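You operate a simulated robot arm through the tools that you are given. There is no shell and no other tool. Be economical: measure what you need, move in short steps, check, and stop when the job is done.

The job below is to be done with a simulated robot arm. You get a single attempt, and the scene is never put back.

Task
Fetch the grease tub and set it on the teal coaster.

It is judged by the outcome, as a careful person would: the job done as asked, and still so three seconds after it is handed in. It fails if anything else is knocked over, pushed out of place, dropped, spilled or broken.

Robot
A 6-joint arm with a two-finger parallel gripper, fixed in place. Base frame: the origin is at the foot of the arm, x ahead of it, y to its left, z up; the work surface is at about z = 0. Units: mm, degrees, N and s.
With the tool pointing down near the work surface it reaches from about 160 to 420 mm from the base axis. Its first joint turns from -66.0 to 66.0 degrees. Payload 1.57 kg.
The tool frame sits at the grasp point between the pads (the TCP): z along the fingers, y along the line on which they close. The tips reach 30 mm beyond it. The gripper opens to 80 mm. The fingers are 17 mm wide and 12 mm thick; the gripper's body (40 by 82 mm) begins 80 mm behind the TCP.
Orientation is that of the tool frame in the base frame, as a unit quaternion [w, x, y, z]. With the fingers straight down and closing along the base's y, the tool's x points along the base's -x, its y along +y and its z along -z.

Tools
- The arm moves only by the tool servo_tool. Its argument "steps" is text: rows parted by semicolons, each of 7 numbers parted by spaces: the shift along the base's x, y, z in units of 100 mm (1.0 is 100 mm), then the turn, a rotation vector about the base's x, y, z in units of 45 degrees (1.0 is 45 degrees), then the gripper command, from -1 (shut) to 1 (fully open), values between in proportion. In form: tx ty tz rx ry rz grip; .... A call has 1 to 12 rows; each row is the pose to reach, as a shift and turn from the pose commanded when the call began. A call with a number of a shift or a turn outside -1 to 1 is refused whole. A row lasts 0.2 s, in which the tool goes at most 50 mm and 8.6 degrees; a call with a longer step from one row to the next is refused whole, and so is a gripper value outside its range. A pose out of reach is approached as far as the arm can. The call stops where the force on the tool passes 40 N (or 10 N more than at its start, if that is more) or the arm is blocked; 0.2 s more then pass. Each finger travels about 153 mm/s and halts on what it meets, pressing with about 22 N; the grip force reading is that of the motor and also rises with nothing between the fingers. The clock runs only during rows and for 0.2 s after the last one: add rows that repeat a pose to give the fingers time. It gives the time, the measured TCP pose, the force on the tool (base axes), the opening and the grip force at its end, in the units of the frame above (readings bear some noise).
- Cameras (640 x 400 px; columns grow to the right, rows downward): "scene" is fixed at [53.5, -335.8, 413.9]; the picture's right is [0.77, -0.64, 0.00], its down [-0.43, -0.51, -0.75] and it looks along [0.48, 0.57, -0.66] (base axes); focal length 346 px, centre (320, 200). "wrist" rides on the gripper at [72, -7, -122] in the tool frame; the picture's right is [0.09, 1.00, 0.00], its down [-0.84, 0.08, -0.54] and it looks along [-0.54, 0.05, 0.84] (tool axes); focal length 238 px, centre (320, 200). There is no depth. A picture from a camera that has moved, and an enlarged one, comes with that camera's place and axes in the base frame and with its lens.
- grab_frame(camera): a new picture of that camera. No time passes.
- zoom(camera, box): a new picture of the part [left, top, right, bottom] of that camera's present view, enlarged. No time passes.
- hand_in(): hands the job in; it is judged then, once.

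Go step by step. Nothing tells you positions but the pictures and the camera data: compare them with the known pose of the tool, close in by small moves and look again before you grip or let go. The budget is 90 turns and 36 pictures, counting those below and the enlarged ones. Unless the task says otherwise, let go and move clear before handing in, and close with one line.

The tools are called after ">>>" as name(argument=value, ...) on one line, values as JSON. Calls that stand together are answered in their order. servo_tool: Moves the arm, as the interface text tells. Its arguments: {"type":"object","properties":{"steps":{"type":"string"}},"required":["steps"]} The other tools are called the same way: grab_frame (camera) takes a picture; zoom (camera, box) takes an enlarged picture of a part of a camera's view; hand_in () hands the job in.

At the start:

```text
time: 0.0
tcp_pos: [261.9, -102.4, 180.6]
ee_rot: [0.0, 0.0, 1.0, 0.0]
contact_force: [-0.1, 0.4, -0.2]
width: 79.8
finger_force: 0.1
```

scene: 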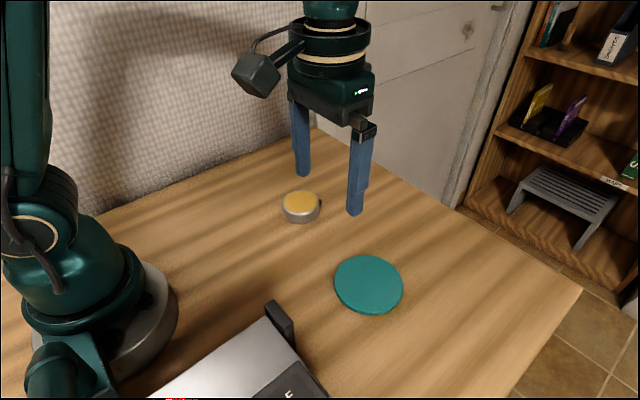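
wrist: 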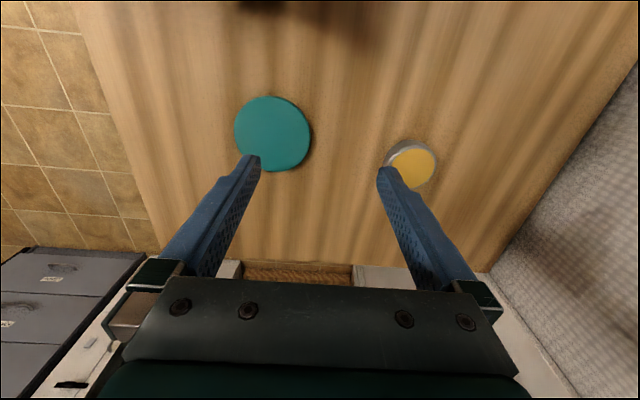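

I see the tub near (310, 25) and the teal coaster near (287, -163), with a silver device close to the base. I'll enlarge both views to refine the tub's position and height.

>>> zoom(camera="scene", box=[260, 170, 420, 320])

>>> zoom(camera="wrist", box=[220, 80, 460, 230])

```text
2.67 times, centred on (340, 245) of scene
camera zoom: at [53.5, -335.8, 413.9], right [0.77, -0.64, 0.0], down [-0.43, -0.51, -0.75], along [0.48, 0.57, -0.66], focal length 922 px, centre (267, 80)
```

zoom: 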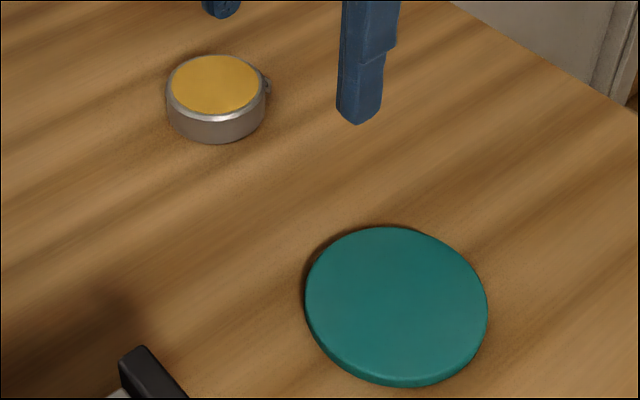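

```text
2.67 times, centred on (340, 155) of wrist
camera zoom: at [188.3, -109.9, 302.7], right [-0.09, 1.0, 0.0], down [0.84, 0.08, 0.54], along [0.54, 0.05, -0.84], focal length 636 px, centre (267, 320)
```

zoom: 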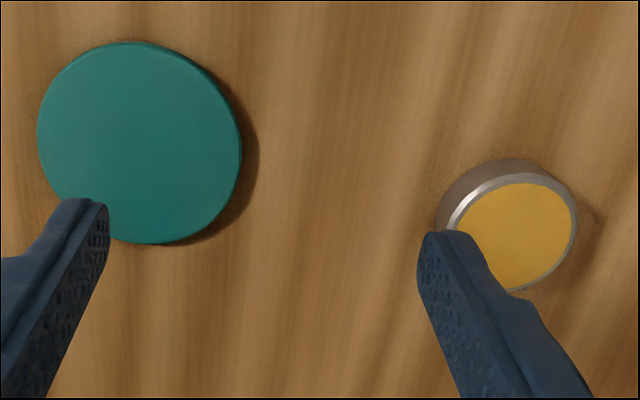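

The tub is about 64 mm across and 20 mm high, centred near (310, 21), and the coaster centre is near (287, -162). I'll move over the tub, staying high.

>>> servo_tool(steps="0.16 0.4 0 0 0 0 1; 0.32 0.8 0 0 0 0 1; 0.4 1.0 0 0 0 0 1; 0.4 1.0 0 0 0 0 1")

>>> servo_tool(steps="0.08 0.235 -0.2 0 0 0 1; 0.08 0.235 -0.6 0 0 0 1; 0.08 0.235 -0.9 0 0 0 1; 0.08 0.235 -0.9 0 0 0 1")

>>> grab_frame(camera="wrist")

>>> zoom(camera="scene", box=[240, 130, 380, 230])

```text
time: 1.0
tcp_pos: [301.7, -1.8, 178.6]
ee_rot: [0.001, 0.001, 1.0, 0.0]
contact_force: [-0.5, 0.0, 0.0]
width: 79.9
finger_force: 0.1
```

```text
time: 2.0
tcp_pos: [310.3, 22.9, 88.4]
ee_rot: [0.0, 0.001, 1.0, -0.001]
contact_force: [0.9, -0.5, -0.6]
width: 80.1
finger_force: 0.0
```

```text
31 pictures are left
camera wrist: at [237.3, 15.3, 210.9], right [-0.09, 1.0, 0.0], down [0.84, 0.08, 0.54], along [0.54, 0.05, -0.84], focal length 238 px, centre (320, 200)
```

wrist: 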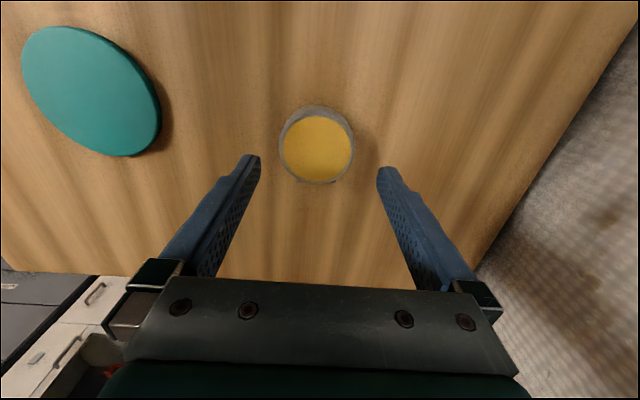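

```text
4.00 times, centred on (310, 180) of scene
camera zoom: at [53.5, -335.8, 413.9], right [0.77, -0.64, 0.0], down [-0.43, -0.51, -0.75], along [0.48, 0.57, -0.66], focal length 1382 px, centre (360, 280)
```

zoom: 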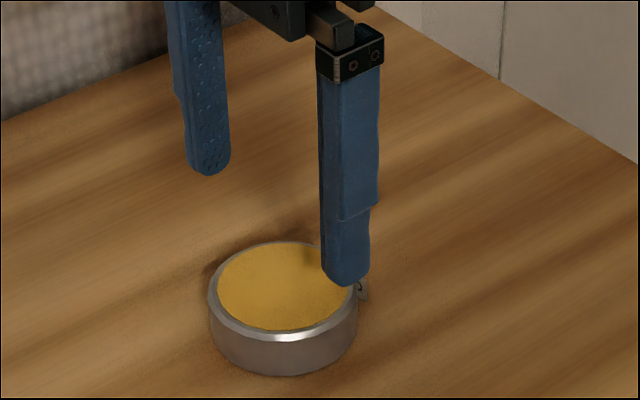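

The tub centre works out at about (309, 20), with its small tab facing away and clear of the fingers. I'll correct 2.5 mm in y and lower around it.

>>> servo_tool(steps="-0.01 -0.025 -0.1 0 0 0 1; -0.01 -0.025 -0.25 0 0 0 1; -0.01 -0.025 -0.4 0 0 0 1; -0.01 -0.025 -0.4 0 0 0 1")

>>> grab_frame(camera="wrist")

>>> zoom(camera="scene", box=[240, 130, 380, 230])

```text
time: 3.0
tcp_pos: [307.5, 18.8, 50.2]
ee_rot: [0.0, 0.002, 1.0, -0.001]
contact_force: [-0.4, -0.1, -0.4]
width: 79.9
finger_force: 0.1
```

```text
29 pictures are left
camera wrist: at [234.4, 11.8, 172.7], right [-0.09, 1.0, 0.0], down [0.84, 0.08, 0.54], along [0.54, 0.05, -0.84], focal length 238 px, centre (320, 200)
```

wrist: 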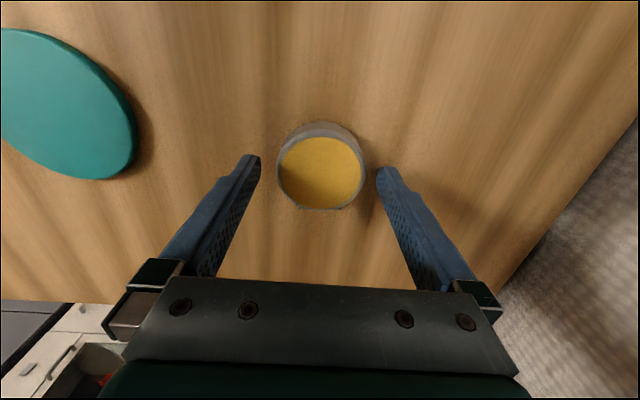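

```text
4.00 times, centred on (310, 180) of scene
camera zoom: at [53.5, -335.8, 413.9], right [0.77, -0.64, 0.0], down [-0.43, -0.51, -0.75], along [0.48, 0.57, -0.66], focal length 1382 px, centre (360, 280)
```

zoom: 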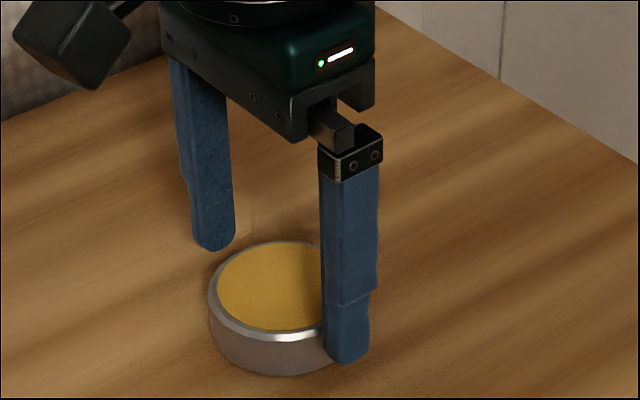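

The tub sits at about (309.8, 19.4), centred between the fingers. I'll nudge x by 2 mm, go down to z≈35 and close.

>>> servo_tool(steps="0.02 0.005 -0.08 0 0 0 1; 0.02 0.005 -0.155 0 0 0 1; 0.02 0.005 -0.155 0 0 0 1")

>>> servo_tool(steps="0 0 0 0 0 0 0.7; 0 0 0 0 0 0 0.5; 0 0 0 0 0 0 0.3; 0 0 0 0 0 0 0.3")

>>> grab_frame(camera="wrist")

```text
time: 3.8
tcp_pos: [308.9, 19.4, 34.1]
ee_rot: [0.0, 0.001, 1.0, 0.001]
contact_force: [0.3, 0.0, -0.3]
width: 80.1
finger_force: 0.1
```

```text
time: 4.8
tcp_pos: [307.3, 18.5, 34.6]
ee_rot: [-0.001, 0.001, 1.0, -0.001]
contact_force: [-0.5, -1.1, 0.1]
width: 62.9
finger_force: 21.8
```

```text
27 pictures are left
camera wrist: at [236.2, 11.3, 157.5], right [-0.09, 1.0, 0.0], down [0.84, 0.08, 0.54], along [0.54, 0.05, -0.84], focal length 238 px, centre (320, 200)
```

wrist: 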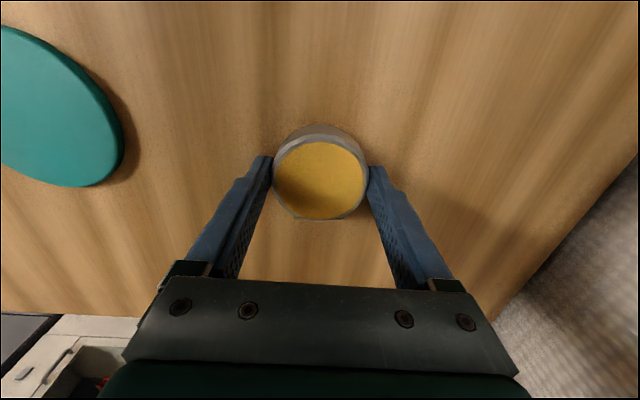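

The fingers hold the tub at 62.9 mm with full force. I'll lift it a little and check it comes up level.

>>> servo_tool(steps="0 0 0.1 0 0 0 0; 0 0 0.25 0 0 0 0; 0 0 0.4 0 0 0 0; 0 0 0.5 0 0 0 0; 0 0 0.5 0 0 0 0")

>>> grab_frame(camera="wrist")

>>> zoom(camera="scene", box=[240, 130, 380, 230])

```text
time: 6.0
tcp_pos: [310.6, 18.0, 83.9]
ee_rot: [0.0, 0.0, 1.0, 0.001]
contact_force: [-0.1, 0.3, -1.2]
width: 63.0
finger_force: 21.7
```

```text
26 pictures are left
camera wrist: at [237.8, 10.7, 207.9], right [-0.09, 1.0, 0.0], down [0.84, 0.08, 0.54], along [0.54, 0.05, -0.84], focal length 238 px, centre (320, 200)
```

wrist: 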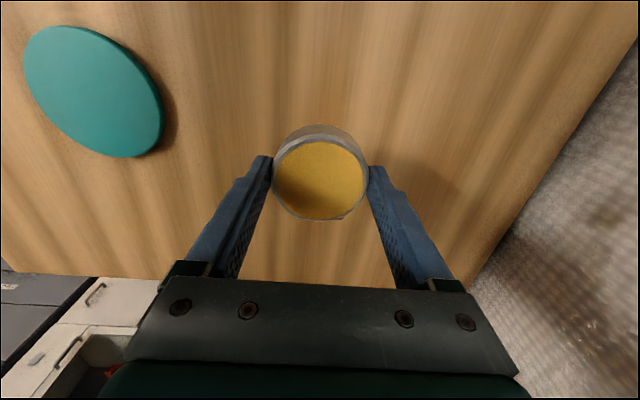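

```text
4.00 times, centred on (310, 180) of scene
camera zoom: at [53.5, -335.8, 413.9], right [0.77, -0.64, 0.0], down [-0.43, -0.51, -0.75], along [0.48, 0.57, -0.66], focal length 1382 px, centre (360, 280)
```

zoom: 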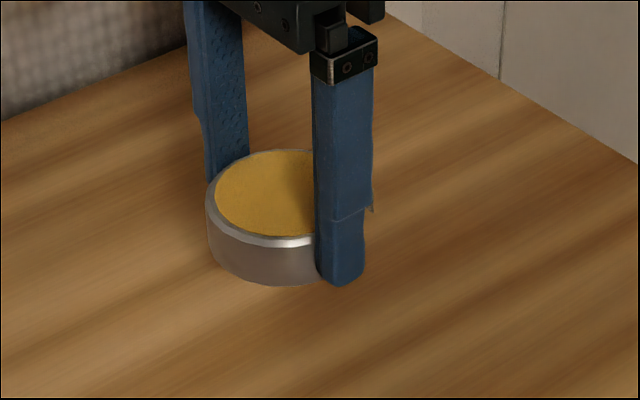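

The tub came up level in a firm grip. I'll carry it in -y toward the coaster at this height.

>>> servo_tool(steps="-0.02 -0.15 0 0 0 0 0; -0.05 -0.4 0 0 0 0 0; -0.08 -0.65 0 0 0 0 0; -0.11 -0.9 0 0 0 0 0; -0.11 -0.9 0 0 0 0 0")

>>> servo_tool(steps="-0.02 -0.15 0 0 0 0 0; -0.05 -0.4 0 0 0 0 0; -0.08 -0.65 0 0 0 0 0; -0.11 -0.92 0 0 0 0 0; -0.11 -0.92 0 0 0 0 0")

>>> grab_frame(camera="wrist")

>>> zoom(camera="scene", box=[290, 200, 450, 320])

```text
time: 7.2
tcp_pos: [297.9, -71.7, 84.7]
ee_rot: [0.0, 0.0, 1.0, 0.0]
contact_force: [-0.5, 0.2, -1.5]
width: 63.1
finger_force: 21.9
```

```text
time: 8.4
tcp_pos: [289.8, -163.8, 83.9]
ee_rot: [0.0, 0.0, 1.0, 0.001]
contact_force: [-0.5, -0.4, -1.3]
width: 62.7
finger_force: 22.2
```

```text
24 pictures are left
camera wrist: at [217.1, -171.1, 207.2], right [-0.09, 1.0, 0.0], down [0.84, 0.08, 0.54], along [0.54, 0.05, -0.84], focal length 238 px, centre (320, 200)
```

wrist: 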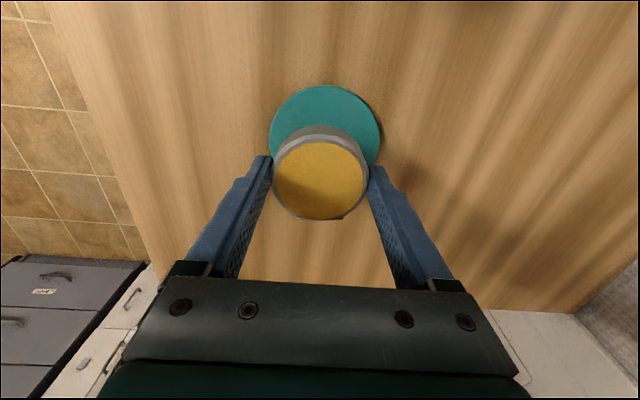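

```text
3.33 times, centred on (370, 260) of scene
camera zoom: at [53.5, -335.8, 413.9], right [0.77, -0.64, 0.0], down [-0.43, -0.51, -0.75], along [0.48, 0.57, -0.66], focal length 1152 px, centre (153, 0)
```

zoom: 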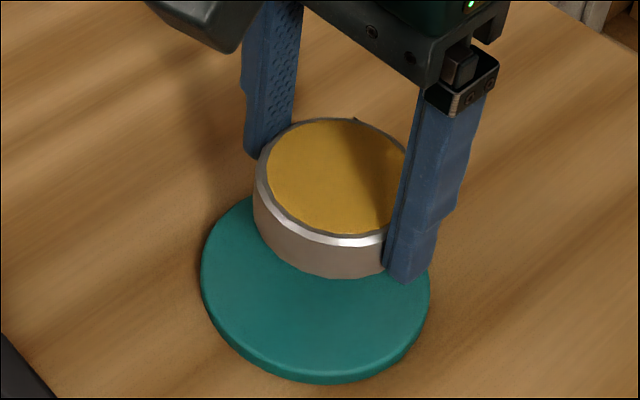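

The coaster centre is about (288, -162), nearly under the tub. I'll lower it, then look at the gap.

>>> servo_tool(steps="0 0.005 -0.1 0 0 0 0; 0 0.005 -0.22 0 0 0 0; 0 0.005 -0.34 0 0 0 0; 0 0.005 -0.37 0 0 0 0; 0 0.005 -0.37 0 0 0 0")

>>> zoom(camera="scene", box=[290, 200, 450, 320])

>>> grab_frame(camera="wrist")

```text
time: 9.6
tcp_pos: [287.3, -162.5, 47.7]
ee_rot: [0.0, 0.001, 1.0, -0.001]
contact_force: [-1.0, -0.6, -1.9]
width: 63.0
finger_force: 22.2
```

```text
3.33 times, centred on (370, 260) of scene
camera zoom: at [53.5, -335.8, 413.9], right [0.77, -0.64, 0.0], down [-0.43, -0.51, -0.75], along [0.48, 0.57, -0.66], focal length 1152 px, centre (153, 0)
```

zoom: 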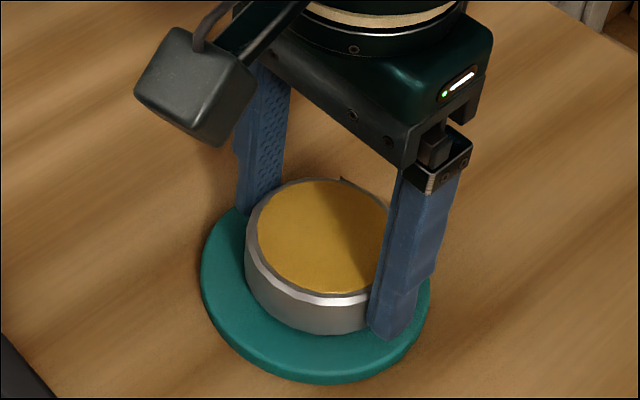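

```text
21 pictures are left
camera wrist: at [215.9, -170.3, 170.2], right [-0.09, 1.0, 0.0], down [0.84, 0.08, 0.54], along [0.54, 0.05, -0.84], focal length 238 px, centre (320, 200)
```

wrist: 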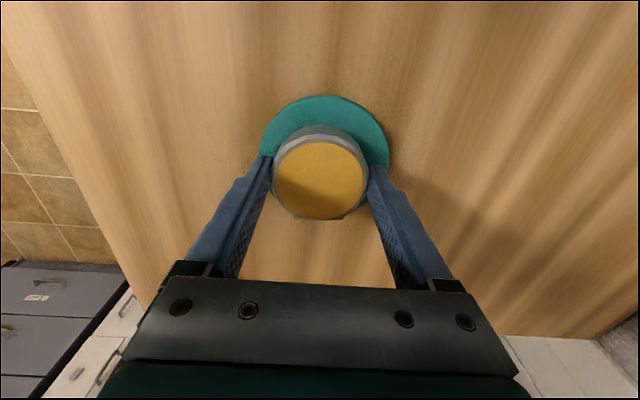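

The tub is a few millimetres above the coaster and well centred. I'll ease it down in small steps, watching the vertical force.

>>> servo_tool(steps="0 0.01 -0.03 0 0 0 0; 0 0.01 -0.05 0 0 0 0; 0 0.01 -0.05 0 0 0 0")

>>> servo_tool(steps="0 0 -0.01 0 0 0 0; 0 0 -0.01 0 0 0 0")

>>> servo_tool(steps="0 0 -0.01 0 0 0 0; 0 0 -0.01 0 0 0 0")

```text
time: 10.4
tcp_pos: [288.4, -161.6, 43.1]
ee_rot: [0.002, 0.001, 1.0, -0.001]
contact_force: [-0.8, 3.1, 17.6]
width: 62.8
finger_force: 22.1
```

```text
time: 11.0
tcp_pos: [287.4, -162.3, 42.2]
ee_rot: [0.001, 0.0, 1.0, 0.0]
contact_force: [4.4, -0.7, 17.8]
width: 62.9
finger_force: 21.7
```

```text
time: 11.6
tcp_pos: [287.7, -161.8, 41.6]
ee_rot: [0.001, 0.0, 1.0, -0.001]
contact_force: [2.8, -6.6, 20.0]
width: 63.1
finger_force: 22.1
```

The tub is on the coaster: upward force jumped to about 18 N. I'll ease off slightly, then open slowly.

>>> servo_tool(steps="0 0 0.01 0 0 0 0; 0 0 0.01 0 0 0 0.6; 0 0 0.01 0 0 0 0.7; 0 0 0.01 0 0 0 0.85; 0 0 0.01 0 0 0 1; 0 0 0.01 0 0 0 1")

>>> grab_frame(camera="wrist")

```text
time: 13.0
tcp_pos: [287.2, -162.4, 40.8]
ee_rot: [0.0, 0.001, 1.0, 0.0]
contact_force: [0.2, -0.3, 0.1]
width: 80.0
finger_force: 0.1
```

```text
20 pictures are left
camera wrist: at [215.1, -169.1, 164.1], right [-0.09, 1.0, 0.0], down [0.84, 0.08, 0.54], along [0.54, 0.05, -0.84], focal length 238 px, centre (320, 200)
```

wrist: 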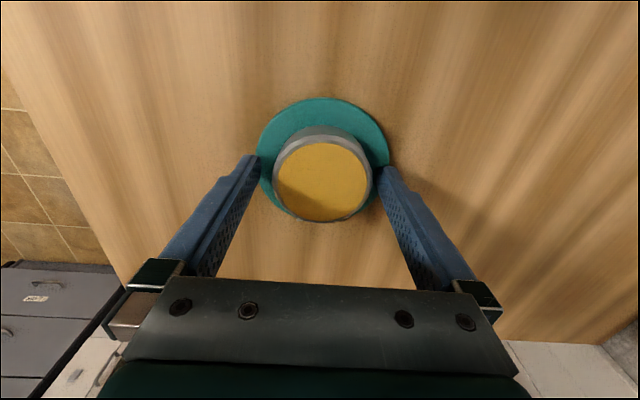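

The tub is released and both fingers are clear of it. I'll raise straight up and take a final look.

>>> servo_tool(steps="0 0 0.1 0 0 0 1; 0 0 0.3 0 0 0 1; 0 0 0.6 0 0 0 1; 0 0 0.9 0 0 0 1; 0 0 1 0 0 0 1; 0 0 1 0 0 0 1")

>>> grab_frame(camera="scene")

>>> grab_frame(camera="wrist")

```text
time: 14.4
tcp_pos: [287.9, -160.2, 140.1]
ee_rot: [0.0, 0.001, 1.0, 0.0]
contact_force: [0.1, 1.7, -0.5]
width: 79.7
finger_force: 0.1
```

```text
19 pictures are left
```

scene: 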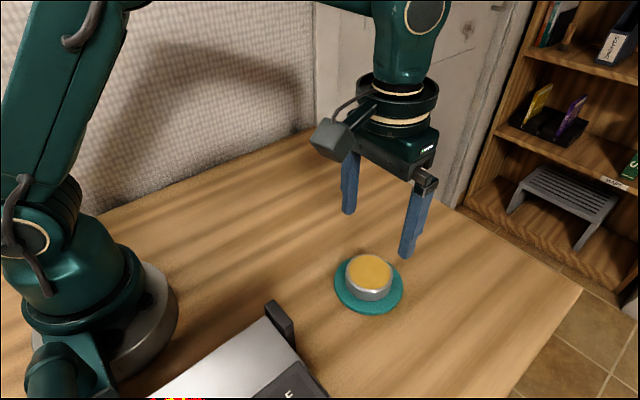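

```text
18 pictures are left
camera wrist: at [215.3, -167.4, 262.6], right [-0.09, 1.0, 0.0], down [0.84, 0.08, 0.54], along [0.54, 0.05, -0.84], focal length 238 px, centre (320, 200)
```

wrist: 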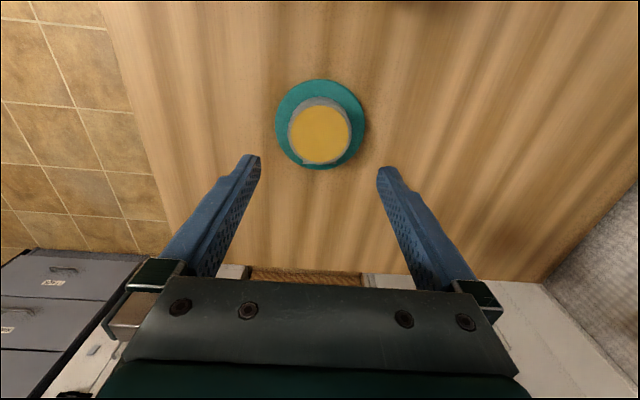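

The tub rests flat and centred on the coaster. A small red/yellow detail at the bottom edge of the scene looks different from the start, so I'll check it before handing in.

>>> zoom(camera="scene", box=[120, 340, 240, 400])

```text
5.33 times, centred on (180, 370) of scene
camera zoom: at [53.5, -335.8, 413.9], right [0.77, -0.64, 0.0], down [-0.43, -0.51, -0.75], along [0.48, 0.57, -0.66], focal length 1843 px, centre (1067, -707)
```

zoom: 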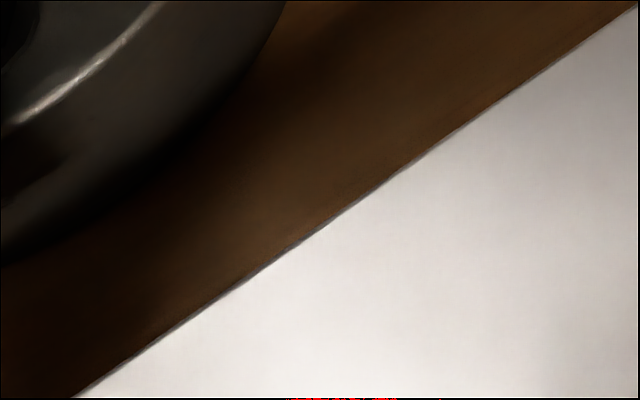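

That detail is only an image-border artefact, since it stays at the frame edge when zoomed. The tub is on the coaster and the arm is clear, so I'm handing in.

>>> hand_in()

```text
The job is handed in.
```

The grease tub is sitting flat and centred on the teal coaster, the gripper is open and clear above it, and I saw nothing else disturbed.
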